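You operate a simulated robot arm through the tools that you are given. There is no shell and no other tool. Be economical: measure what you need, move in short steps, check, and stop when the job is done.

The job below is to be done with a simulated two-armed robot. You get a single attempt, and the scene is never put back.

TASK
Change the demineraliser's spent cartridge and flush the new one.
Fine: Shut the inlet valve and press BLEED once; INLET must show 0 bar before the cartridge comes out. Stand it in the return crate, seat the new one, open the valve and run the tap, well open, into the jug to about its line. WATER then shows CLEAN; tap shut, jug left on its mat. Set down upright: water cartridge.

The check looks at the end state, three seconds after you hand in, the way a careful person would. Anything else that was tipped, shoved, dropped, spilled or broken makes it a failure.

THE ROBOT
Two 7-joint arms with two-finger parallel grippers on one trunk, on a base that drives. Base frame: it is fixed to the floor where the robot stands at the start and does not move with it; the origin is under the middle of the robot, x ahead of it, y to its left, z up; the surface under the hand at the start is at about z = 860. Readings come in mm, degrees, newtons and seconds.
The left shoulder is at the start at [50, 177, 1204], the right one opposite. With the tool pointing down near the work surface each hand reaches from about 200 to 700 mm from the robot's upright axis, wherever it stands, measured 20 degrees to its own side. Places, roughly: bath air-out key [-1500, 1000, 1000]; bath heat key [-1600, 1000, 1000]; bath start key [-1400, 1000, 1000]; cartridge seat [700, 100, 900]; concentrate pump [-1800, 1300, 1100]; demineraliser bleed key [500, 100, 900]; demineraliser inlet valve [400, 0, 900]; filter sieve [-1500, -250, 1000]; foil frame [-1750, 1250, 1000]; foil test card [-1750, 1250, 1000]; indicator strip [500, 1250, 1000]; instrument cassette [-1500, 0, 1000]; loupe lamp [-1800, 500, 1100]; loupe lamp switch [-1400, 500, 900]; pouch [750, 1250, 1000]; pure water tap [500, 200, 1200]. Payload 3.43 kg a hand.
The TCP of each hand is the grasp point between the finger pads, 34 mm short of the fingertips. In the tool frame z runs along the fingers and y along their closing line. The gripper opens to 128 mm. The fingers are 24 mm wide and 12 mm thick; the gripper's body (48 by 130 mm) begins 96 mm behind the TCP.
Orientation is told as [roll, pitch, yaw] about the base's x, y, z axes, in that order, counted from this pose: with the fingers straight down and closing along the base's y, the tool's x points along the base's -x, its y along +y and its z along -z.

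THE INTERFACE
- The arms move only by the tool play_rows. It takes "left_targets", "right_targets" or both (then of equal length, played together; a hand with none holds still); each is a list of rows, each a list of 7 numbers: the turn, a rotation vector about the base's x, y, z in units of 45 degrees (1.0 is 45 degrees), then the shift along the base's x, y, z in units of 100 mm (1.0 is 100 mm), then the gripper command, from -1 (shut) to 1 (fully open), values between in proportion. In form: [[rx, ry, rz, dx, dy, dz, grip], ...]. A call has 1 to 10 rows; each row is the pose to reach, as a shift and turn from the pose commanded when the call began. A call with a number of a shift or a turn outside -1 to 1 is refused whole. Rows are played at 5 a second. More than 50 mm and 8.6 degrees between two rows, or a gripper value outside its range, and nothing of the call is played. A pose out of reach is approached as far as the arm can. The call stops where the force on the tool passes 90 N (or 10 N more than at its start, if that is more) or the arm is blocked; 0.2 s more then pass. The fingers move at their own pace (about 108 mm/s each) and stop on an object; they squeeze with about 31 N. The grip force told is the motor's: it shows also when the fingers shut on nothing. Time passes only in rows, and 0.2 s behind the last, so rows that repeat a pose let the fingers close. It gives the time, the measured TCP pose, the force on the tool (base axes), the opening and the grip force at its end, in the units of the frame above (readings bear some noise), with the torque about the TCP (base axes, N m) and any sound that the robot's microphone picked up, and new pictures: "show" is both (left out), scene, wrist or none (wrist: the cameras of the hands that moved).
- Cameras (640 x 400 px; columns grow to the right, rows downward): "scene" is now at [152.3, 17.6, 1360.8]; the picture's right is [0.21, -0.98, 0.00], its down [-0.62, -0.13, -0.78] and it looks along [0.76, 0.16, -0.63] (base axes); focal length 214 px, centre (320, 200). "left" rides on the left gripper at [76, 11, -160] in its tool frame; the picture's right is [-0.15, 0.99, 0.00], its down [-0.88, -0.13, -0.46] and it looks along [-0.45, -0.07, 0.89] (tool axes); focal length 234 px, centre (320, 200). "right" rides on the right gripper at [76, -11, -160] in its tool frame; the picture's right is [0.15, 0.99, 0.00], its down [-0.88, 0.13, -0.46] and it looks along [-0.45, 0.07, 0.89] (tool axes); focal length 234 px, centre (320, 200). There is no depth. A picture from a camera that has moved, and an enlarged one, comes with that camera's place and axes in the base frame and with its lens.
- lift_body(by): slides the trunk up (or, below 0, down) by that many mm; the arms and the scene camera ride with it, the base frame stays. It gives what a move gives, with no picture.
- steer(legs): drives the robot by 1 to 6 legs, each [ahead, turn to the left] in mm and degrees, along the robot's own axes; the way and the turn of a leg run together, so that a leg with both is an arc; at most 1500 mm and 180 degrees a leg. The arms and the cameras ride along, it lands a little off, and it stops where it bumps. It gives what a move gives, and a new picture of the scene camera.
- pan_tilt(pan, tilt): turns the head with the scene camera to pan (to the left, within 80 degrees either way) and tilt (down, from -29 to 69), counted from straight ahead of the robot. It gives what a move gives, and a new picture of the scene camera.
- enlarge(camera, box): a new picture of the part [left, top, right, bottom] of that camera's present view, enlarged. No time passes.
- close_job(): hands the job in; it is judged then, once.

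Go step by step. Nothing tells you exact positions but the pictures and the camera data: compare them with the known pose of the tool, close in by small moves and look again before you grip or let go. The budget is 120 turns and 260 pictures, counting those below and the enlarged ones. Unless the task says otherwise, let go and move clear before handing in, and close with one line.

The tools are called after "Request:" by a JSON object that holds its "api" and its "payload". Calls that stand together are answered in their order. play_rows: Moves the arms, as the interface text tells. Its arguments: {"type":"object","properties":{"left_targets":{"type":"array"},"right_targets":{"type":"array"},"show":{"type":"string","enum":["both","scene","wrist","none"]}},"required":[]} The other tools are called the same way: lift_body (by) slides the trunk up or down; steer (legs) drives the base; pan_tilt (pan, tilt) turns the head that bears the scene camera; enlarge (camera, box) takes an enlarged picture of a part of a camera's view; close_job () hands the job in.

At the start:

```text
time_s: 0.0
left_position: [417.9, 262.7, 1150.4]
left_tool_rot: [0.0, 0.0, 0.0]
left_contact_force: [0.3, 0.4, 0.5]
left_moment: [0.03, 0.02, 0.02]
left_width: 128.0
left_finger_force: 0.0
right_position: [416.7, -140.2, 999.8]
right_tool_rot: [0.0, 0.0, 0.0]
right_contact_force: [-0.3, 0.5, 0.9]
right_moment: [0.0, 0.0, 0.01]
right_width: 128.1
right_finger_force: 0.0
trunk travel left (down, up): [-375.0, 26.0]
robot x, y, heading: [0.0, -0.2, 0.0]
head pan, tilt: [12.1, 39.2]
```

scene: 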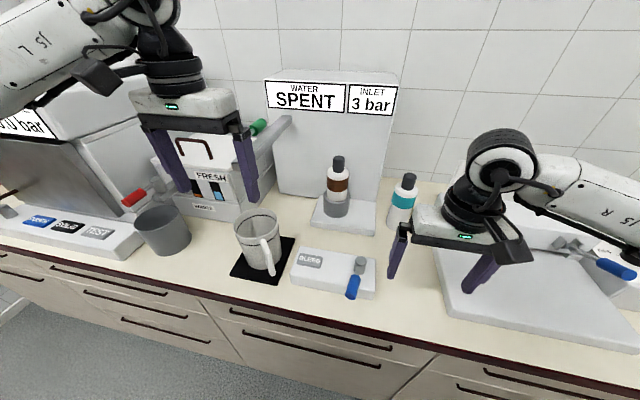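
right: 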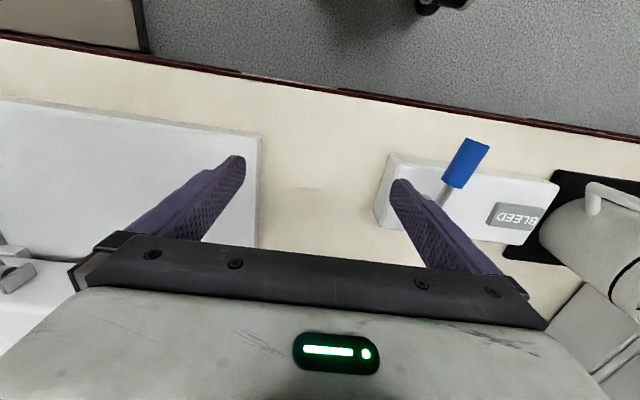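
left: 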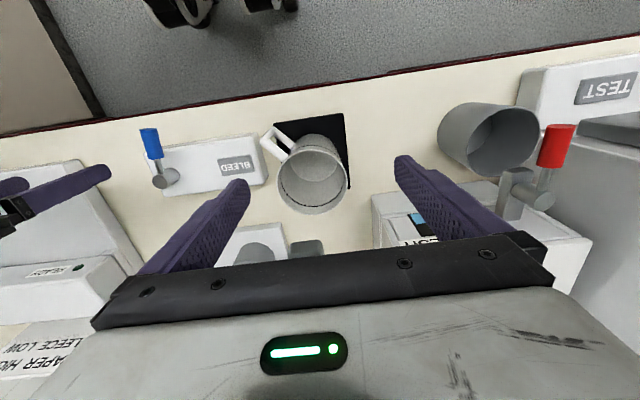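

I see the demineraliser housing (SPENT, 3 bar), a cartridge in its seat, a second cartridge to its right, a jug on a black mat and the BLEED/valve panel in front. I'll look closer before moving.

Request:
{"api": "enlarge", "payload": {"camera": "scene", "box": [220, 60, 460, 310]}}

Request:
{"api": "enlarge", "payload": {"camera": "scene", "box": [100, 90, 300, 290]}}

Request:
{"api": "pan_tilt", "payload": {"pan": -25, "tilt": 39}}

```text
1.60 times, centred on (340, 185) of scene
camera zoom: at [152.3, 17.6, 1360.8], right [0.21, -0.98, 0.0], down [-0.62, -0.13, -0.78], along [0.76, 0.16, -0.63], focal length 343 px, centre (288, 224)
```

zoom: 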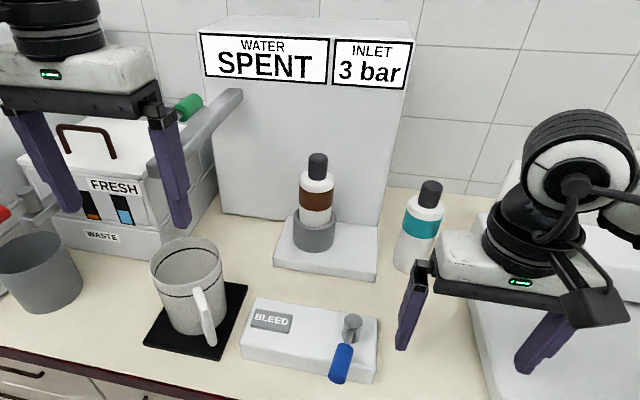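

```text
2.00 times, centred on (200, 190) of scene
camera zoom: at [152.3, 17.6, 1360.8], right [0.21, -0.98, 0.0], down [-0.62, -0.13, -0.78], along [0.76, 0.16, -0.63], focal length 429 px, centre (560, 220)
```

zoom: 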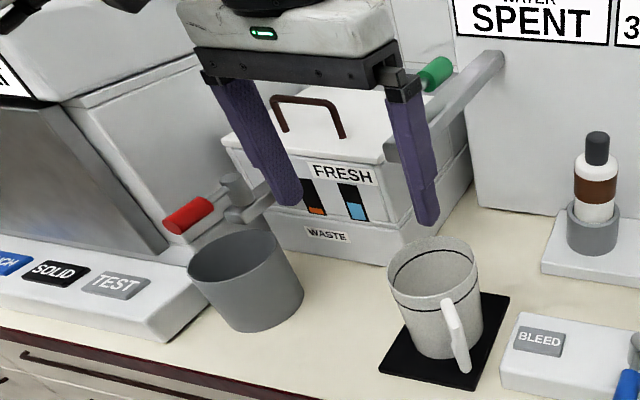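

```text
time_s: 1.0
left_position: [420.5, 263.5, 1149.5]
left_tool_rot: [0.0, 0.1, 0.0]
left_contact_force: [-0.2, 0.7, 0.3]
left_moment: [-0.02, 0.01, 0.01]
left_width: 128.0
left_finger_force: 0.1
right_position: [417.2, -140.5, 1000.1]
right_tool_rot: [0.0, -0.1, 0.1]
right_contact_force: [-0.3, 0.3, 0.8]
right_moment: [-0.05, 0.01, 0.01]
right_width: 128.0
right_finger_force: 0.0
trunk travel left (down, up): [-375.0, 26.0]
robot x, y, heading: [-2.0, -2.1, 0.1]
head pan, tilt: [-25.0, 39.0]
camera scene: at [146.3, -36.4, 1361.0], right [-0.42, -0.91, 0.0], down [-0.57, 0.27, -0.78], along [0.7, -0.33, -0.63], focal length 214 px, centre (320, 200)
```

scene: 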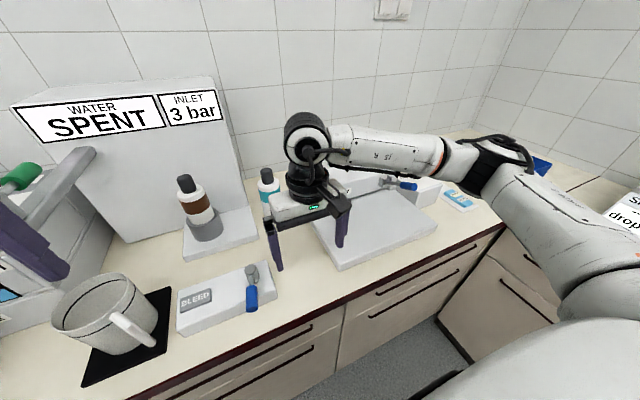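

No return crate yet; a blue thing shows at far right. I'll look around more.

Request:
{"api": "pan_tilt", "payload": {"pan": -70, "tilt": 35}}

Request:
{"api": "pan_tilt", "payload": {"pan": 60, "tilt": 39}}

```text
time_s: 2.1
left_position: [419.6, 263.2, 1149.1]
left_tool_rot: [0.0, 0.0, -0.1]
left_contact_force: [-0.6, 0.1, -0.3]
left_moment: [-0.04, 0.04, 0.0]
left_width: 128.1
left_finger_force: 0.0
right_position: [417.1, -139.3, 999.9]
right_tool_rot: [0.0, 0.0, 0.0]
right_contact_force: [-0.4, -1.1, 0.6]
right_moment: [-0.03, -0.05, 0.03]
right_width: 127.9
right_finger_force: 0.0
trunk travel left (down, up): [-375.0, 26.0]
robot x, y, heading: [-0.1, 0.4, -0.1]
head pan, tilt: [-70.0, 35.0]
camera scene: at [98.8, -83.0, 1367.1], right [-0.94, -0.34, 0.0], down [-0.2, 0.54, -0.82], along [0.28, -0.77, -0.57], focal length 214 px, centre (320, 200)
```

scene: 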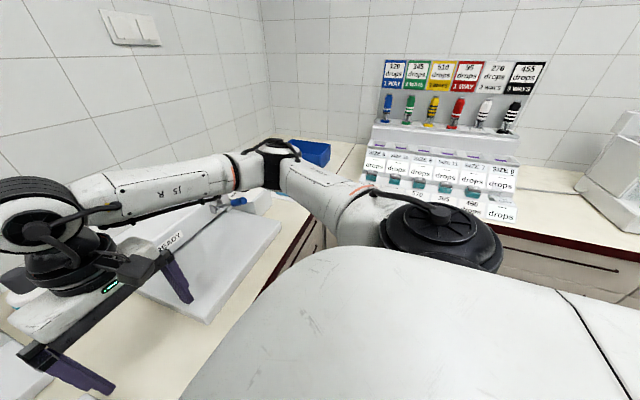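

```text
time_s: 4.3
left_position: [419.1, 263.4, 1150.2]
left_tool_rot: [0.0, 0.0, 0.0]
left_contact_force: [-0.1, 0.5, -0.7]
left_moment: [0.01, -0.01, -0.02]
left_width: 128.0
left_finger_force: 0.0
right_position: [418.4, -139.8, 1001.1]
right_tool_rot: [0.0, 0.1, 0.0]
right_contact_force: [0.0, 1.3, 0.1]
right_moment: [-0.01, 0.0, -0.02]
right_width: 127.9
right_finger_force: 0.1
trunk travel left (down, up): [-375.0, 26.0]
robot x, y, heading: [-1.4, -1.0, 0.3]
head pan, tilt: [60.0, 39.0]
camera scene: at [111.5, 73.9, 1361.0], right [0.87, -0.5, 0.0], down [-0.31, -0.54, -0.78], along [0.39, 0.67, -0.63], focal length 214 px, centre (320, 200)
```

scene: 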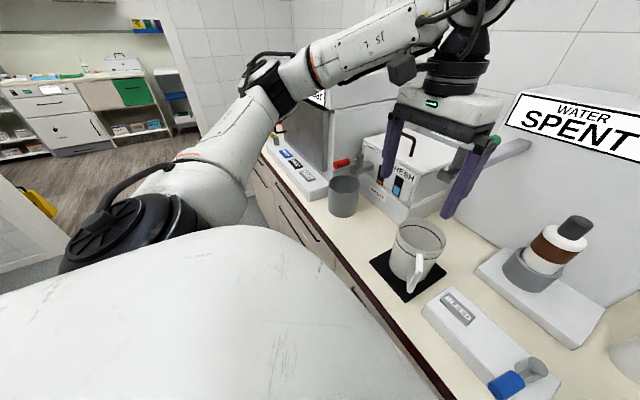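

The blue box in the right corner may be the return crate. Zoom there.

Request:
{"api": "pan_tilt", "payload": {"pan": -60, "tilt": 25}}

Request:
{"api": "enlarge", "payload": {"camera": "scene", "box": [200, 100, 400, 260]}}

Request:
{"api": "enlarge", "payload": {"camera": "scene", "box": [0, 160, 300, 340]}}

```text
time_s: 6.3
left_position: [419.6, 263.6, 1149.6]
left_tool_rot: [0.1, -0.1, -0.1]
left_contact_force: [0.4, 0.2, 0.1]
left_moment: [-0.03, 0.0, 0.03]
left_width: 128.0
left_finger_force: 0.2
right_position: [417.3, -140.8, 999.5]
right_tool_rot: [0.0, 0.0, -0.1]
right_contact_force: [0.0, 0.7, -0.2]
right_moment: [0.0, 0.0, -0.03]
right_width: 127.9
right_finger_force: 0.1
trunk travel left (down, up): [-375.0, 26.0]
robot x, y, heading: [-0.4, 2.5, 0.0]
head pan, tilt: [-60.0, 25.0]
camera scene: at [114.7, -80.1, 1382.9], right [-0.87, -0.5, 0.0], down [-0.21, 0.37, -0.91], along [0.45, -0.78, -0.42], focal length 214 px, centre (320, 200)
```

scene: 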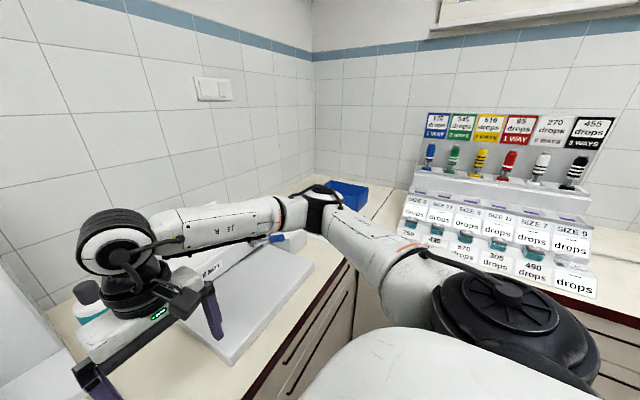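

```text
2.50 times, centred on (300, 180) of scene
camera zoom: at [114.7, -80.1, 1382.9], right [-0.87, -0.5, 0.0], down [-0.21, 0.37, -0.91], along [0.45, -0.78, -0.42], focal length 536 px, centre (370, 250)
```

zoom: 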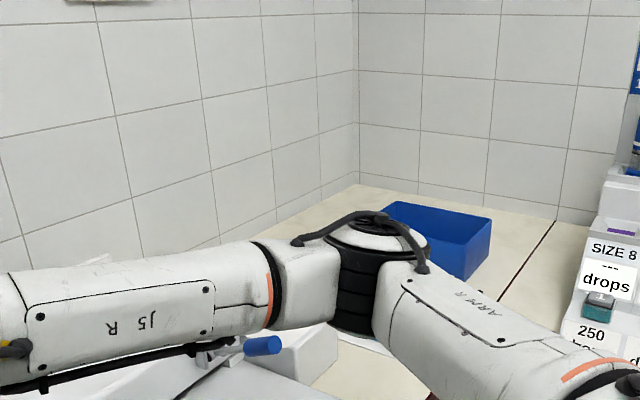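

```text
2.13 times, centred on (150, 250) of scene
camera zoom: at [114.7, -80.1, 1382.9], right [-0.87, -0.5, 0.0], down [-0.21, 0.37, -0.91], along [0.45, -0.78, -0.42], focal length 458 px, centre (683, 93)
```

zoom: 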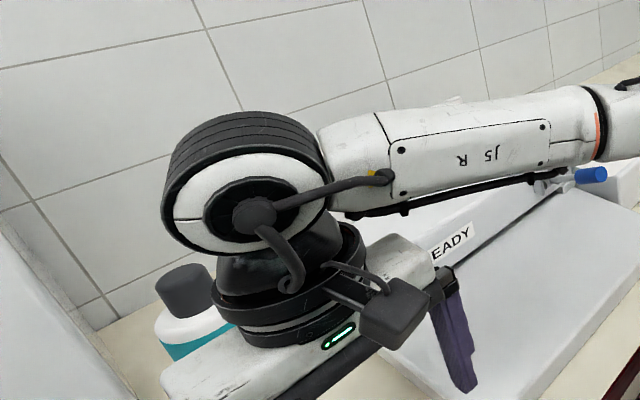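

A blue open crate stands in the corner near (600,-1200). Now the valve detail.

Request:
{"api": "pan_tilt", "payload": {"pan": 0, "tilt": 50}}

Request:
{"api": "enlarge", "payload": {"camera": "scene", "box": [230, 120, 390, 220]}}

Request:
{"api": "enlarge", "payload": {"camera": "right", "box": [340, 110, 640, 300]}}

```text
time_s: 7.6
left_position: [419.9, 262.8, 1150.3]
left_tool_rot: [0.0, 0.0, 0.0]
left_contact_force: [-0.7, 0.2, 0.4]
left_moment: [-0.01, 0.01, -0.02]
left_width: 127.9
left_finger_force: 0.0
right_position: [416.9, -139.8, 1000.4]
right_tool_rot: [0.0, 0.0, -0.1]
right_contact_force: [-0.1, 0.6, 0.2]
right_moment: [-0.01, 0.03, 0.01]
right_width: 127.9
right_finger_force: 0.1
trunk travel left (down, up): [-375.0, 26.0]
robot x, y, heading: [-0.2, 4.3, -0.0]
head pan, tilt: [0.0, 50.0]
camera scene: at [145.6, -0.4, 1345.4], right [0.0, -1.0, 0.0], down [-0.77, 0.0, -0.64], along [0.64, 0.0, -0.77], focal length 214 px, centre (320, 200)
```

scene: 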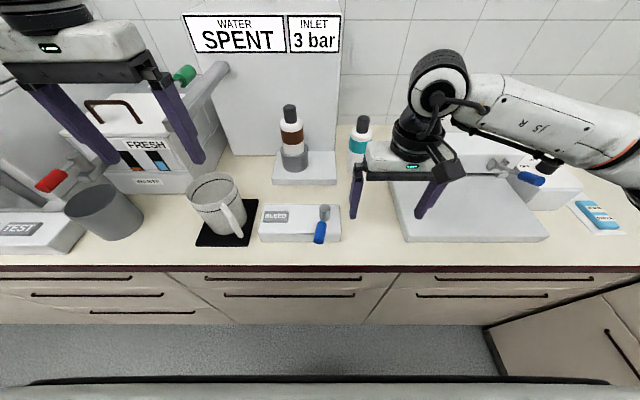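

```text
4.00 times, centred on (310, 170) of scene
camera zoom: at [145.6, -0.4, 1345.4], right [0.0, -1.0, 0.0], down [-0.77, 0.0, -0.64], along [0.64, 0.0, -0.77], focal length 858 px, centre (360, 320)
```

zoom: 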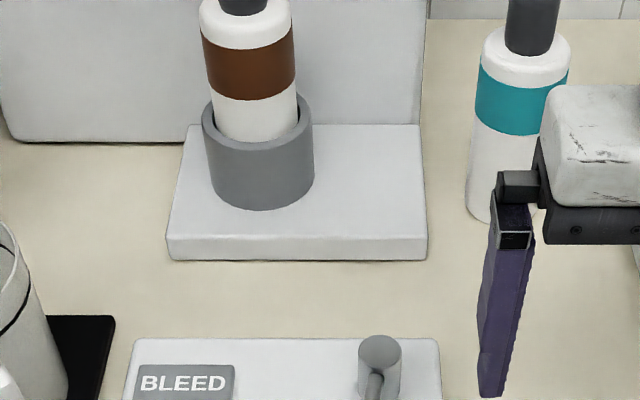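

```text
2.11 times, centred on (490, 205) of right
camera zoom: at [342.5, -149.5, 1160.8], right [-0.15, 0.99, 0.0], down [0.88, 0.13, 0.46], along [0.45, 0.07, -0.89], focal length 493 px, centre (-38, 190)
```

zoom: 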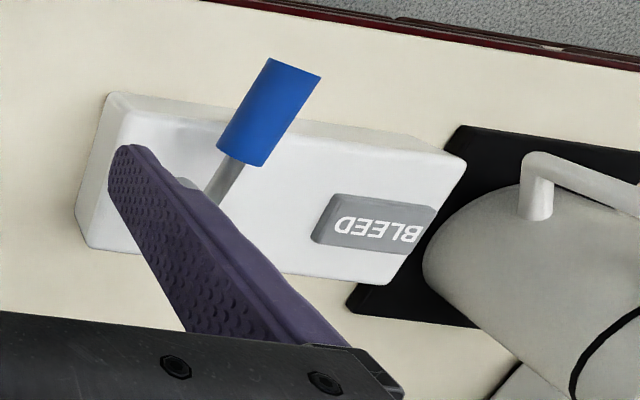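

The lever post seems near (467,-13), with its handle pointing at the robot. I'll bring the right hand, closed, above and to the right of the lever to see it closer.

Request:
{"api": "play_rows", "payload": {"right_targets": [[0, 0, 0, 0, 0.25, 0, -1], [0, 0, 0, 0, 0.5, 0, -1], [0, 0, 0, 0, 0.7, 0, -1], [0, 0, 0, 0, 0.7, 0, -1]]}}

Request:
{"api": "enlarge", "payload": {"camera": "right", "box": [260, 70, 580, 270]}}

Request:
{"api": "enlarge", "payload": {"camera": "scene", "box": [240, 150, 400, 250]}}

```text
time_s: 8.6
left_position: [419.3, 262.7, 1150.9]
left_tool_rot: [0.0, -0.1, 0.0]
left_contact_force: [0.1, -0.7, -0.5]
left_moment: [-0.02, -0.02, -0.03]
left_width: 128.3
left_finger_force: 0.0
right_position: [417.2, -70.2, 999.3]
right_tool_rot: [0.1, 0.1, 0.0]
right_contact_force: [0.5, -0.6, 0.4]
right_moment: [0.01, 0.0, 0.01]
right_width: 0.0
right_finger_force: 31.4
trunk travel left (down, up): [-375.0, 26.0]
robot x, y, heading: [0.5, -2.6, 0.2]
head pan, tilt: [0.0, 50.0]
camera scene: at [145.6, -0.5, 1345.4], right [0.0, -1.0, 0.0], down [-0.77, 0.0, -0.64], along [0.64, 0.0, -0.77], focal length 214 px, centre (320, 200)
camera right: at [342.5, -79.4, 1160.9], right [-0.15, 0.99, 0.0], down [0.88, 0.13, 0.46], along [0.45, 0.07, -0.89], focal length 234 px, centre (320, 200)
```

scene: 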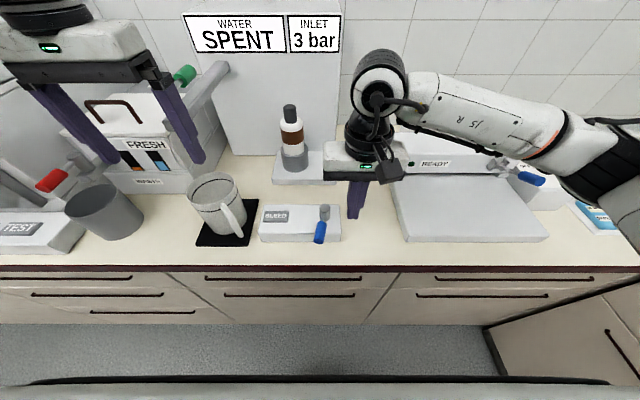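
right: 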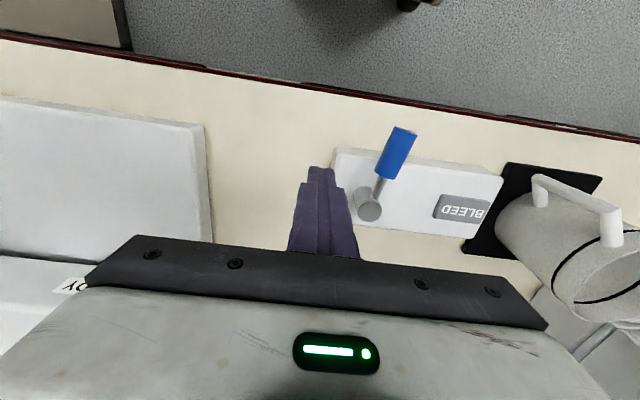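

```text
2.00 times, centred on (420, 170) of right
camera zoom: at [342.5, -79.4, 1160.9], right [-0.15, 0.99, 0.0], down [0.88, 0.13, 0.46], along [0.45, 0.07, -0.89], focal length 468 px, centre (120, 260)
```

zoom: 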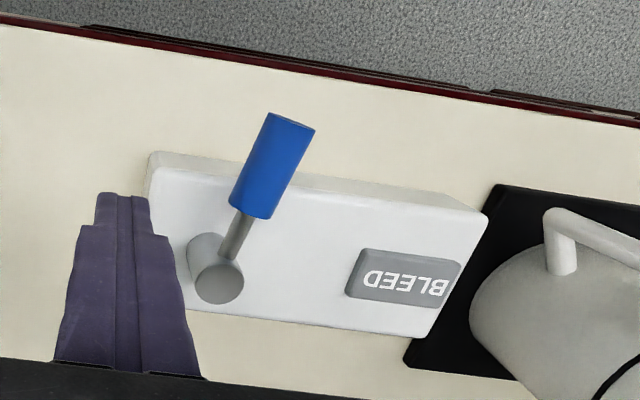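

```text
4.00 times, centred on (320, 200) of scene
camera zoom: at [145.6, -0.5, 1345.4], right [0.0, -1.0, 0.0], down [-0.77, 0.0, -0.64], along [0.64, 0.0, -0.77], focal length 858 px, centre (320, 200)
```

zoom: 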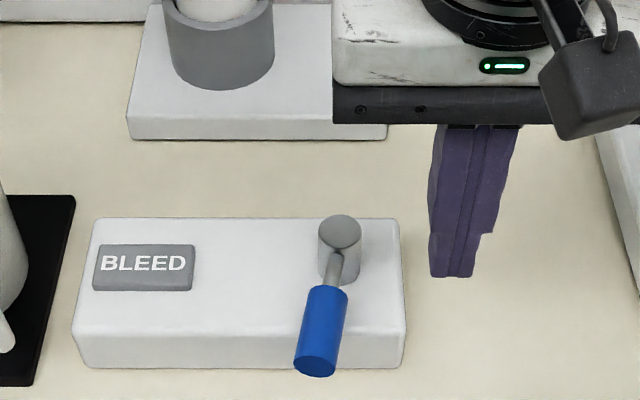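

The lever post is near (466,-6), its handle at z≈930 reaching to x≈372, and BLEED is at (449,107,917). I'll put the closed fingers on the handle's left side and push it gently to the right.

Request:
{"api": "play_rows", "payload": {"right_targets": [[0, 0, 0, -0.05, 0.4, 0.1, -1], [0, 0, 0, -0.15, 0.8, 0.1, -1], [0, 0, 0, -0.22, 1.0, 0.1, -1]], "show": "none"}}

Request:
{"api": "play_rows", "payload": {"right_targets": [[0, 0, 0, 0, 0.2, 0, -1], [0, 0, 0, 0, 0.2, -0.3, -1], [0, 0, 0, 0, 0.2, -0.55, -1]]}}

```text
time_s: 9.4
left_position: [418.6, 263.0, 1150.0]
left_tool_rot: [0.0, 0.0, 0.0]
left_contact_force: [-0.9, -0.9, 0.8]
left_moment: [-0.03, -0.02, 0.0]
left_width: 128.0
left_finger_force: 0.1
right_position: [394.8, 30.3, 1010.8]
right_tool_rot: [0.0, 0.0, -0.1]
right_contact_force: [0.1, 0.4, -0.2]
right_moment: [0.01, -0.01, -0.03]
right_width: 0.0
right_finger_force: 30.5
trunk travel left (down, up): [-375.0, 26.0]
robot x, y, heading: [0.5, -0.2, -0.1]
head pan, tilt: [0.0, 50.0]
```

```text
time_s: 10.2
left_position: [419.3, 263.1, 1150.2]
left_tool_rot: [0.0, 0.0, -0.1]
left_contact_force: [-0.2, -1.0, 0.3]
left_moment: [0.0, -0.02, 0.03]
left_width: 128.1
left_finger_force: 0.1
right_position: [395.6, 51.0, 954.5]
right_tool_rot: [0.0, 0.0, 0.1]
right_contact_force: [0.1, -1.4, 1.0]
right_moment: [0.05, -0.01, -0.01]
right_width: 0.0
right_finger_force: 31.5
trunk travel left (down, up): [-375.0, 26.0]
robot x, y, heading: [0.4, 0.2, 0.2]
head pan, tilt: [0.0, 50.0]
camera scene: at [145.7, -0.1, 1345.4], right [0.0, -1.0, 0.0], down [-0.77, 0.0, -0.64], along [0.64, 0.0, -0.77], focal length 214 px, centre (320, 200)
camera right: at [320.0, 40.7, 1115.5], right [-0.15, 0.99, 0.0], down [0.88, 0.13, 0.46], along [0.45, 0.07, -0.89], focal length 234 px, centre (320, 200)
```

scene: 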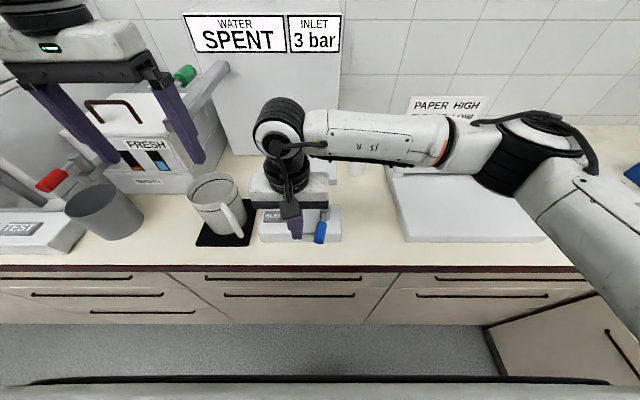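
right: 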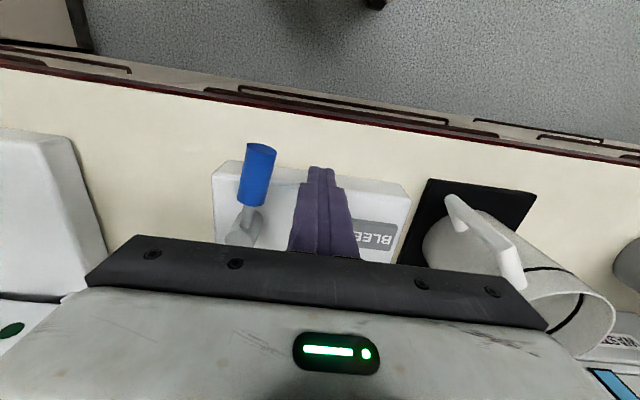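

The handle is right beside the fingers at the right height. I'll push slowly along its arc to the right.

Request:
{"api": "play_rows", "payload": {"right_targets": [[0, 0, 0, 0, -0.2, 0, -1], [0, 0, 0, -0.01, -0.33, 0, -1], [0, 0, 0, -0.03, -0.53, 0, -1], [0, 0, 0, -0.04, -0.72, 0, -1], [0, 0, 0, 0.04, -0.9, 0, -1], [0, 0, 0, 0.14, -1.0, 0, -1]]}}

```text
time_s: 11.3
left_position: [421.4, 261.6, 1149.4]
left_tool_rot: [-0.1, 0.1, -0.1]
left_contact_force: [0.6, -1.5, -0.6]
left_moment: [0.08, -0.01, -0.01]
left_width: 128.1
left_finger_force: 0.0
right_position: [394.9, 19.9, 959.5]
right_tool_rot: [11.1, -0.4, 0.8]
right_contact_force: [7.2, 30.3, -13.9]
right_moment: [0.66, -0.26, -0.31]
right_width: 0.0
right_finger_force: 31.3
trunk travel left (down, up): [-375.0, 26.0]
robot x, y, heading: [1.5, 2.6, 0.2]
head pan, tilt: [0.0, 50.0]
stopped in row 5 (right hand): the arm was blocked; the commanded pose is now the measured one
camera scene: at [148.0, 2.3, 1345.2], right [0.0, -1.0, 0.0], down [-0.77, 0.0, -0.64], along [0.64, 0.0, -0.77], focal length 214 px, centre (320, 200)
camera right: at [318.8, -22.2, 1113.5], right [-0.16, 0.97, 0.19], down [0.88, 0.05, 0.48], along [0.45, 0.24, -0.86], focal length 234 px, centre (320, 200)
```

scene: 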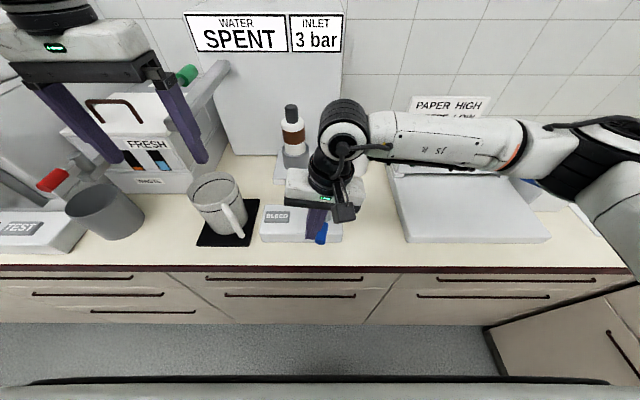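
right: 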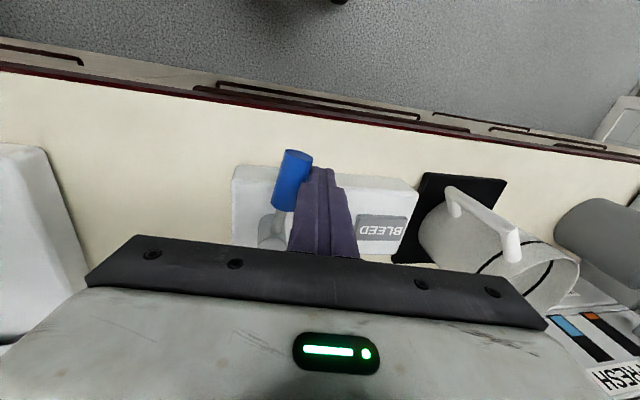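

Firmly blocked, so the lever is at its stop that way. I'll back off, level the hand, go over to the right side and push left.

Request:
{"api": "play_rows", "payload": {"right_targets": [[-0.12, 0, 0, 0, 0.15, 0.0, -1], [-0.247, 0.01, -0.02, 0, 0.3, 0.05, -1], [-0.247, 0.01, -0.02, 0, 0.3, 0.5, -1], [-0.247, 0.01, -0.02, 0, -0.1, 0.55, -1], [-0.247, 0.01, -0.02, 0, -0.5, 0.55, -1], [-0.247, 0.01, -0.02, 0, -0.7, 0.4, -1], [-0.247, 0.01, -0.02, 0, -0.7, 0.0, -1], [-0.247, 0.01, -0.02, 0, -0.7, -0.05, -1]]}}

```text
time_s: 13.1
left_position: [418.8, 261.4, 1149.0]
left_tool_rot: [0.1, 0.0, -0.1]
left_contact_force: [-0.5, 0.1, 0.7]
left_moment: [0.0, -0.01, 0.01]
left_width: 128.1
left_finger_force: 0.1
right_position: [394.2, -56.3, 953.0]
right_tool_rot: [-0.8, 0.1, -0.1]
right_contact_force: [-0.1, 0.9, -0.1]
right_moment: [0.01, 0.0, 0.01]
right_width: 0.0
right_finger_force: 30.7
trunk travel left (down, up): [-375.0, 26.0]
robot x, y, heading: [-1.5, 1.5, 0.2]
head pan, tilt: [0.0, 50.0]
camera scene: at [145.6, 0.8, 1345.4], right [0.0, -1.0, 0.0], down [-0.77, 0.0, -0.64], along [0.64, 0.0, -0.77], focal length 214 px, centre (320, 200)
camera right: at [318.6, -63.7, 1113.9], right [-0.14, 0.99, -0.01], down [0.88, 0.14, 0.45], along [0.45, 0.05, -0.89], focal length 234 px, centre (320, 200)
```

scene: 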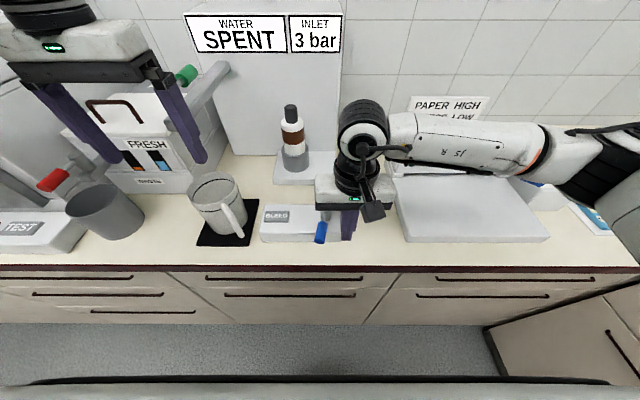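
right: 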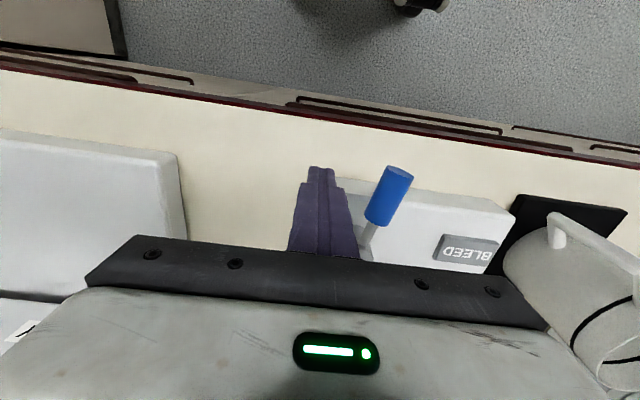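

Now push left along the arc, fingers slightly raised to keep off the BLEED key.

Request:
{"api": "play_rows", "payload": {"right_targets": [[0, 0, 0, 0, 0.25, 0.06, -1], [0, 0, 0, -0.02, 0.4, 0.06, -1], [0, 0, 0, -0.02, 0.55, 0.06, -1], [0, 0, 0, -0.02, 0.66, 0.06, -1], [0, 0, 0, 0.03, 0.8, 0.06, -1], [0, 0, 0, 0.13, 0.95, 0.06, -1]]}}

```text
time_s: 14.5
left_position: [419.8, 262.1, 1149.8]
left_tool_rot: [0.0, 0.0, 0.1]
left_contact_force: [0.0, 0.7, -0.3]
left_moment: [-0.02, -0.02, -0.02]
left_width: 127.9
left_finger_force: 0.1
right_position: [405.5, 40.2, 960.0]
right_tool_rot: [-0.9, 0.1, -0.1]
right_contact_force: [0.4, 0.5, -0.4]
right_moment: [-0.01, 0.0, -0.01]
right_width: 0.1
right_finger_force: 31.7
trunk travel left (down, up): [-375.0, 26.0]
robot x, y, heading: [1.4, 1.0, 0.1]
head pan, tilt: [0.0, 50.0]
camera scene: at [145.7, 1.1, 1345.4], right [0.0, -1.0, 0.0], down [-0.77, 0.0, -0.64], along [0.64, 0.0, -0.77], focal length 214 px, centre (320, 200)
camera right: at [331.0, 32.1, 1120.5], right [-0.15, 0.99, -0.01], down [0.88, 0.14, 0.45], along [0.45, 0.05, -0.89], focal length 234 px, centre (320, 200)
```

scene: 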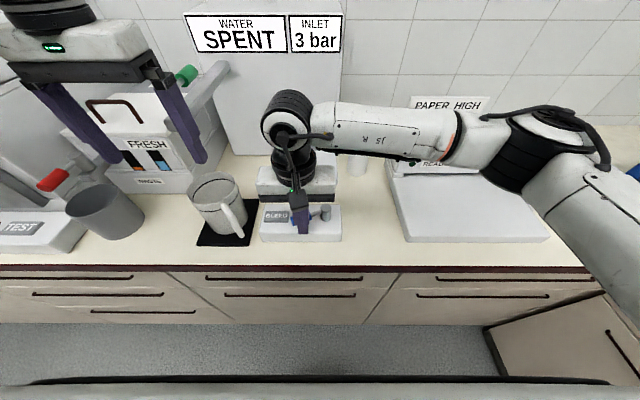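
right: 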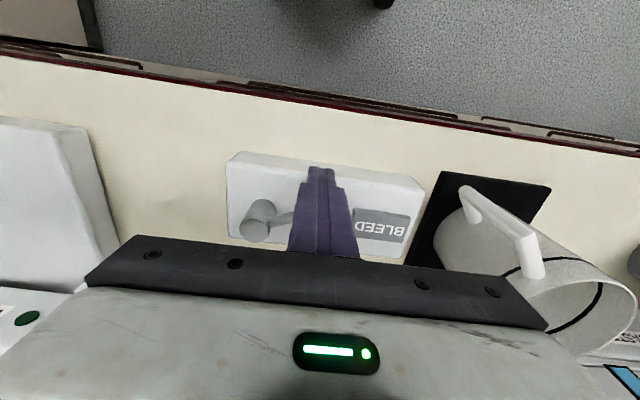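

The lever turns freely. Continue to its stop.

Request:
{"api": "play_rows", "payload": {"right_targets": [[0, 0, 0, 0.1, 0.12, 0, -1], [0, 0, 0, 0.2, 0.2, 0, -1], [0, 0, 0, 0.3, 0.24, 0, -1], [0, 0, 0, 0.36, 0.25, 0, -1]]}}

Request:
{"api": "enlarge", "payload": {"camera": "right", "box": [160, 110, 480, 270]}}

```text
time_s: 15.5
left_position: [415.8, 260.3, 1152.3]
left_tool_rot: [-0.1, -0.3, -0.1]
left_contact_force: [1.1, 0.4, 0.7]
left_moment: [0.02, 0.0, 0.01]
left_width: 128.0
left_finger_force: 0.0
right_position: [432.0, 61.9, 959.6]
right_tool_rot: [-1.1, 1.0, 0.3]
right_contact_force: [-38.6, -12.8, -0.8]
right_moment: [-0.38, 0.77, -0.19]
right_width: 0.0
right_finger_force: 30.9
trunk travel left (down, up): [-375.0, 26.0]
robot x, y, heading: [-2.9, 3.3, 0.1]
head pan, tilt: [0.0, 50.0]
camera scene: at [140.8, -0.8, 1345.9], right [0.0, -1.0, 0.0], down [-0.76, 0.0, -0.65], along [0.65, 0.0, -0.76], focal length 214 px, centre (320, 200)
camera right: at [359.8, 55.7, 1122.1], right [-0.15, 0.99, -0.02], down [0.89, 0.14, 0.44], along [0.43, 0.05, -0.9], focal length 234 px, centre (320, 200)
```

scene: 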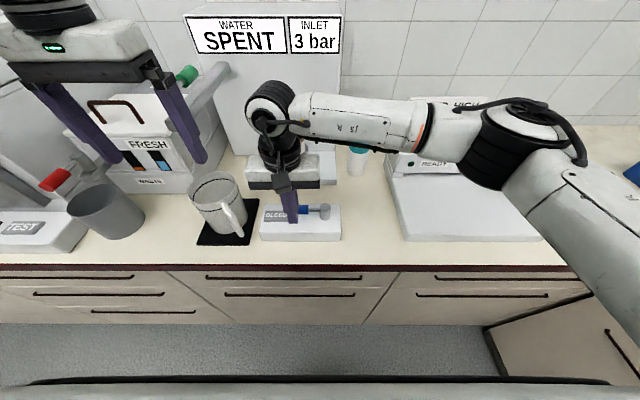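
right: 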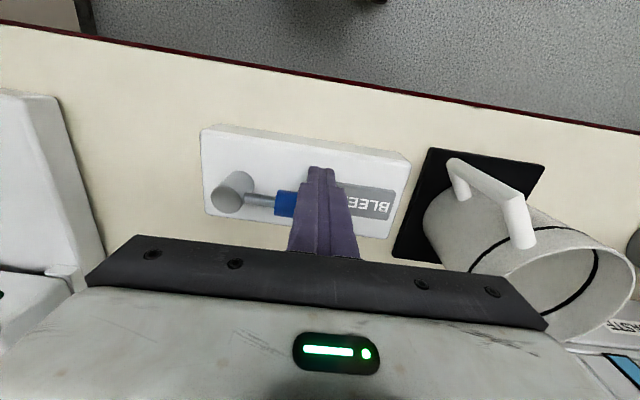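

```text
2.00 times, centred on (320, 190) of right
camera zoom: at [359.8, 55.7, 1122.1], right [-0.15, 0.99, -0.02], down [0.89, 0.14, 0.44], along [0.43, 0.05, -0.9], focal length 468 px, centre (320, 220)
```

zoom: 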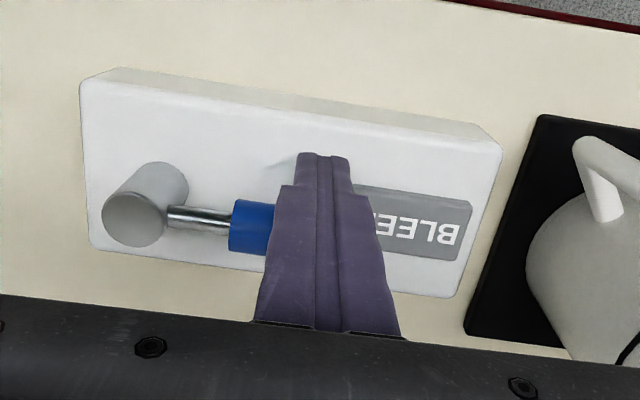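

The lever is at its stop, crosswise: valve shut. Back off, rise, and come above BLEED's left part.

Request:
{"api": "play_rows", "payload": {"right_targets": [[0, 0, 0, -0.3, 0, 0, -1], [0.02, 0, 0, -0.3, 0, 0.4, -1], [0.02, -0.02, 0, 0.0, 0.3, 0.45, -1], [0.02, -0.02, 0, 0.1, 0.55, 0.3, -1], [0.02, -0.02, 0, 0.1, 0.56, 0.2, -1]]}}

Request:
{"api": "enlarge", "payload": {"camera": "right", "box": [160, 110, 480, 270]}}

Request:
{"api": "enlarge", "payload": {"camera": "scene", "box": [230, 150, 390, 250]}}

```text
time_s: 16.7
left_position: [420.0, 261.3, 1149.8]
left_tool_rot: [0.0, 0.0, -0.1]
left_contact_force: [0.6, 0.2, -0.3]
left_moment: [0.01, -0.03, -0.03]
left_width: 127.8
left_finger_force: 0.0
right_position: [453.0, 121.1, 979.4]
right_tool_rot: [0.1, -0.8, -0.1]
right_contact_force: [0.8, 0.1, -0.7]
right_moment: [-0.03, 0.0, -0.01]
right_width: 0.2
right_finger_force: 31.2
trunk travel left (down, up): [-375.0, 26.0]
robot x, y, heading: [2.3, -1.1, 0.0]
head pan, tilt: [0.0, 50.0]
camera scene: at [145.8, 0.6, 1345.4], right [0.0, -1.0, 0.0], down [-0.77, 0.0, -0.64], along [0.64, 0.0, -0.77], focal length 214 px, centre (320, 200)
camera right: at [375.5, 110.0, 1139.2], right [-0.14, 0.99, 0.0], down [0.87, 0.13, 0.47], along [0.46, 0.07, -0.88], focal length 234 px, centre (320, 200)
```

scene: 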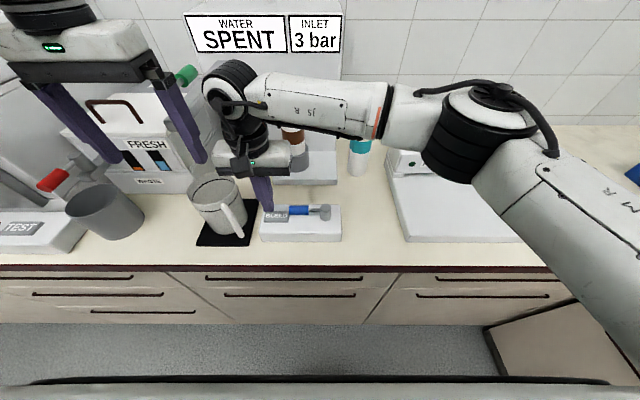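
right: 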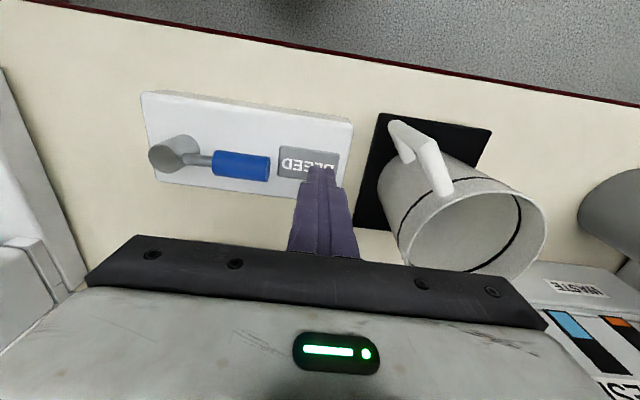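

```text
2.00 times, centred on (320, 190) of right
camera zoom: at [375.5, 110.0, 1139.2], right [-0.14, 0.99, 0.0], down [0.87, 0.13, 0.47], along [0.46, 0.07, -0.88], focal length 468 px, centre (320, 220)
```

zoom: 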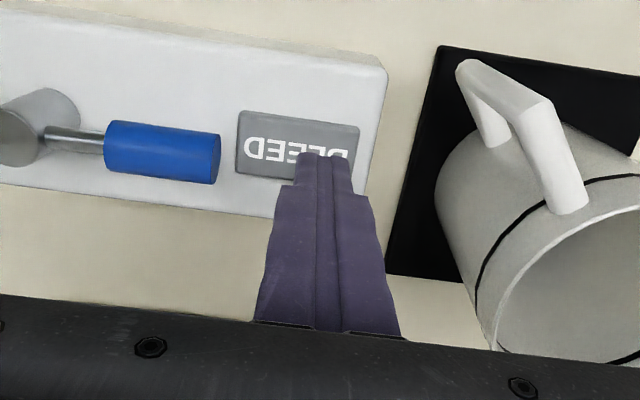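

```text
4.00 times, centred on (310, 200) of scene
camera zoom: at [145.8, 0.6, 1345.4], right [0.0, -1.0, 0.0], down [-0.77, 0.0, -0.64], along [0.64, 0.0, -0.77], focal length 858 px, centre (360, 200)
```

zoom: 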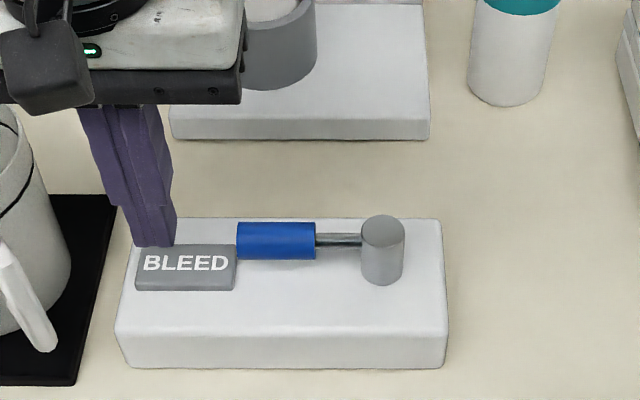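

BLEED's centre is at (453,108). I'll shift over it and press down gently.

Request:
{"api": "play_rows", "payload": {"right_targets": [[0, 0, 0, 0, -0.11, 0, -1], [0, 0, 0, 0, -0.11, -0.15, -1], [0, 0, 0, 0, -0.11, -0.24, -1], [0, 0, 0, 0, -0.11, -0.29, -1], [0, 0, 0, 0, -0.11, -0.32, -1]]}}

```text
time_s: 17.9
left_position: [420.4, 261.7, 1150.1]
left_tool_rot: [0.0, -0.1, -0.1]
left_contact_force: [-0.1, -0.1, -0.9]
left_moment: [-0.01, 0.0, -0.03]
left_width: 128.1
left_finger_force: 0.0
right_position: [451.9, 109.4, 946.8]
right_tool_rot: [0.1, -0.8, -0.1]
right_contact_force: [0.0, -1.0, 1.7]
right_moment: [0.0, 0.01, -0.02]
right_width: 0.2
right_finger_force: 30.3
trunk travel left (down, up): [-375.0, 26.0]
robot x, y, heading: [-0.6, 1.4, -0.1]
head pan, tilt: [0.0, 50.0]
heard: click
camera scene: at [145.5, 0.8, 1345.5], right [0.0, -1.0, 0.0], down [-0.77, 0.0, -0.64], along [0.64, 0.0, -0.77], focal length 214 px, centre (320, 200)
camera right: at [374.7, 99.4, 1107.6], right [-0.14, 0.99, 0.0], down [0.87, 0.13, 0.47], along [0.46, 0.07, -0.88], focal length 234 px, centre (320, 200)
```

scene: 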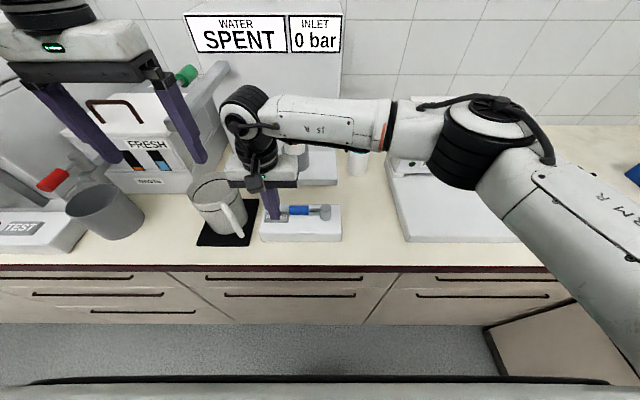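
right: 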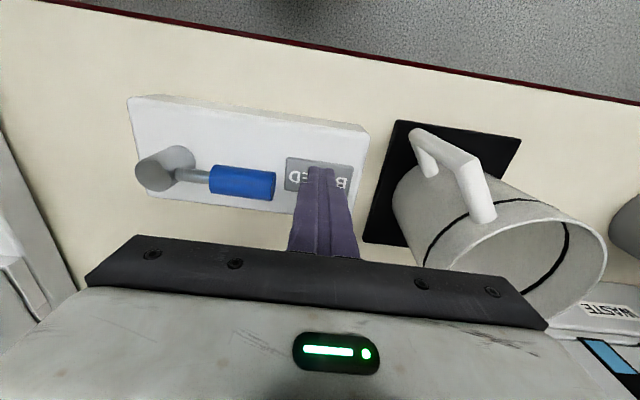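

BLEED clicked and INLET shows 0 bar. Next I raise the right hand, tilt it 45° forward and open it, ready to fetch the spent cartridge at about (687,80).

Request:
{"api": "play_rows", "payload": {"right_targets": [[0, 0, 0, 0, 0, 0.4, -1], [0, -0.1, 0, -0.1, -0.2, 0.8, -1], [0, -0.28, 0, -0.3, -0.4, 1.0, -1], [0, -0.46, 0, -0.4, -0.6, 1.0, 0.0], [0, -0.64, 0, -0.5, -0.8, 1.0, 0.5], [0, -0.82, 0, -0.5, -1.0, 1.0, 1], [0, -1.0, 0, -0.5, -1.0, 1.0, 1]]}}

Request:
{"api": "enlarge", "payload": {"camera": "right", "box": [80, 0, 560, 300]}}

```text
time_s: 19.5
left_position: [419.7, 262.6, 1150.8]
left_tool_rot: [0.0, -0.1, 0.0]
left_contact_force: [0.0, 0.1, -0.5]
left_moment: [-0.01, -0.02, 0.0]
left_width: 127.8
left_finger_force: 0.2
right_position: [402.6, 9.1, 1047.7]
right_tool_rot: [0.2, -45.9, -0.2]
right_contact_force: [0.3, 0.3, -0.3]
right_moment: [-0.01, -0.01, 0.03]
right_width: 128.1
right_finger_force: 0.1
trunk travel left (down, up): [-375.0, 26.0]
robot x, y, heading: [3.8, 2.2, 0.1]
head pan, tilt: [0.0, 50.0]
camera scene: at [145.5, 1.4, 1345.4], right [0.0, -1.0, 0.0], down [-0.77, 0.0, -0.64], along [0.64, 0.0, -0.77], focal length 214 px, centre (320, 200)
camera right: at [235.1, -0.6, 1105.3], right [-0.1, 0.99, -0.1], down [0.29, 0.13, 0.95], along [0.95, 0.07, -0.3], focal length 234 px, centre (320, 200)
```

scene: 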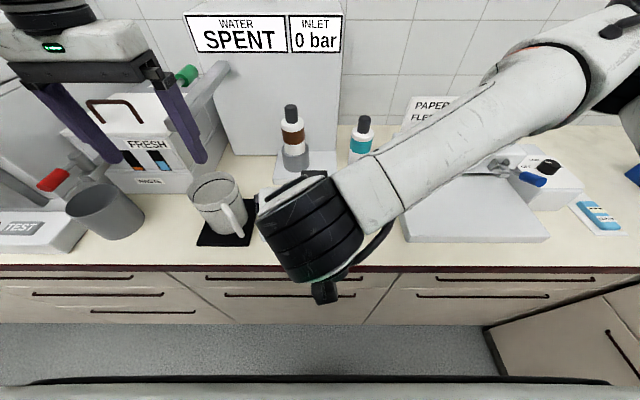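
right: 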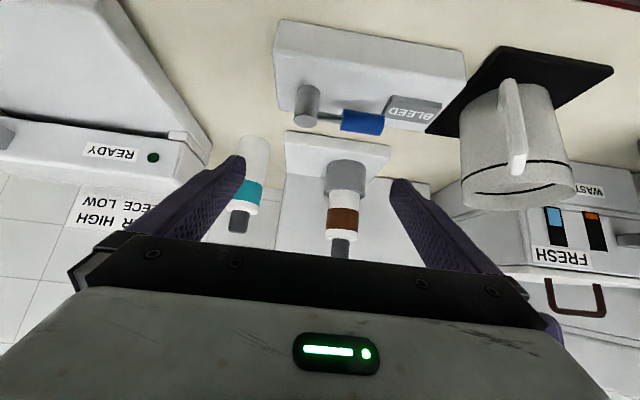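

```text
1.33 times, centred on (320, 150) of right
camera zoom: at [235.1, -0.6, 1105.3], right [-0.1, 0.99, -0.1], down [0.29, 0.13, 0.95], along [0.95, 0.07, -0.3], focal length 312 px, centre (320, 267)
```

zoom: 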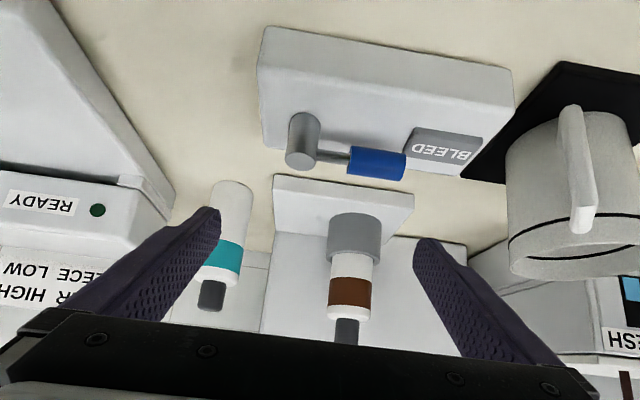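

The spent cartridge's axis comes to about (681,74), the fresh one's about (680,-110). Before reaching in I'll draw the left hand back to see the tap spout.

Request:
{"api": "play_rows", "payload": {"left_targets": [[0, 0, 0, -0.3, 0.2, 0.2, 1], [0, 0, 0, -0.6, 0.5, 0.2, 1], [0, 0, 0, -0.9, 0.8, 0.2, 1]]}}

Request:
{"api": "pan_tilt", "payload": {"pan": 15, "tilt": 35}}

Request:
{"api": "enlarge", "payload": {"camera": "scene", "box": [180, 60, 400, 260]}}

```text
time_s: 20.3
left_position: [329.8, 343.0, 1169.1]
left_tool_rot: [-0.1, 0.0, 0.0]
left_contact_force: [-0.7, -0.1, -0.1]
left_moment: [0.01, -0.04, -0.01]
left_width: 128.0
left_finger_force: 0.1
right_position: [401.9, 9.3, 1047.7]
right_tool_rot: [0.1, -45.9, -0.1]
right_contact_force: [-0.9, 0.9, 0.2]
right_moment: [0.02, -0.01, 0.02]
right_width: 128.4
right_finger_force: 0.2
trunk travel left (down, up): [-375.0, 26.0]
robot x, y, heading: [0.2, -0.6, 0.1]
head pan, tilt: [0.0, 50.0]
camera scene: at [144.6, 1.3, 1345.6], right [0.0, -1.0, 0.0], down [-0.77, 0.0, -0.64], along [0.64, 0.0, -0.77], focal length 214 px, centre (320, 200)
camera left: at [253.4, 355.0, 1328.2], right [0.15, 0.99, 0.0], down [0.88, -0.13, 0.46], along [0.45, -0.07, -0.89], focal length 234 px, centre (320, 200)
```

scene: 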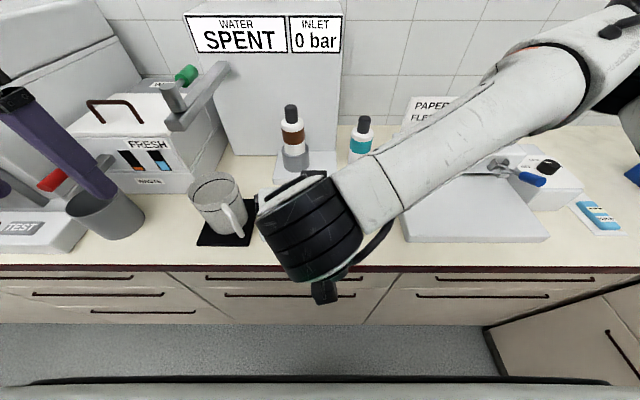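
left: 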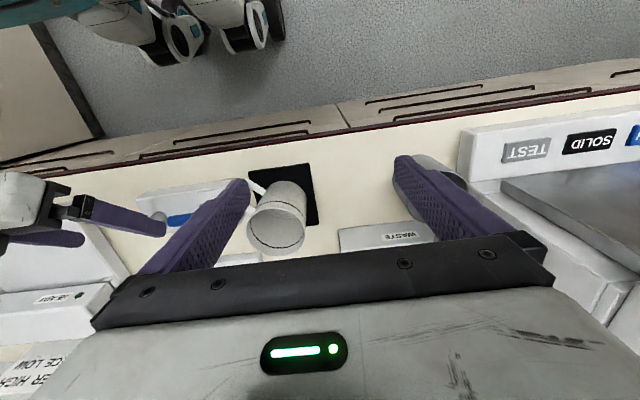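

```text
time_s: 21.1
left_position: [330.8, 342.4, 1169.7]
left_tool_rot: [0.0, 0.0, -0.1]
left_contact_force: [0.2, 0.1, -0.6]
left_moment: [-0.03, -0.01, 0.02]
left_width: 127.6
left_finger_force: 0.1
right_position: [401.6, 8.0, 1047.8]
right_tool_rot: [0.2, -45.8, 0.0]
right_contact_force: [0.5, 0.6, 0.2]
right_moment: [-0.07, 0.01, 0.02]
right_width: 128.3
right_finger_force: 0.1
trunk travel left (down, up): [-375.0, 26.0]
robot x, y, heading: [-0.8, 1.8, 0.0]
head pan, tilt: [15.0, 35.0]
camera scene: at [153.6, 23.6, 1367.1], right [0.26, -0.97, 0.0], down [-0.55, -0.15, -0.82], along [0.79, 0.21, -0.57], focal length 214 px, centre (320, 200)
```

scene: 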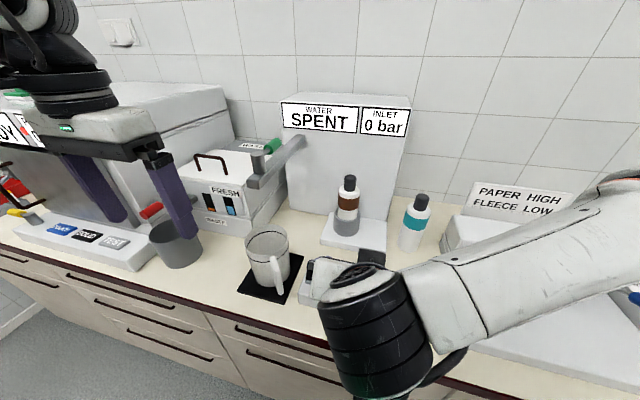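

```text
2.00 times, centred on (290, 160) of scene
camera zoom: at [153.6, 23.6, 1367.1], right [0.26, -0.97, 0.0], down [-0.55, -0.15, -0.82], along [0.79, 0.21, -0.57], focal length 429 px, centre (380, 280)
```

zoom: 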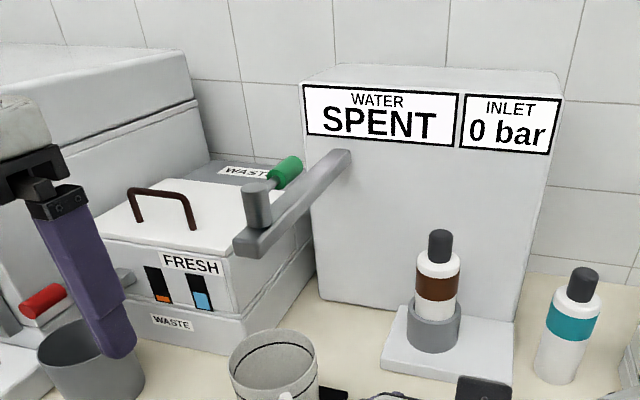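

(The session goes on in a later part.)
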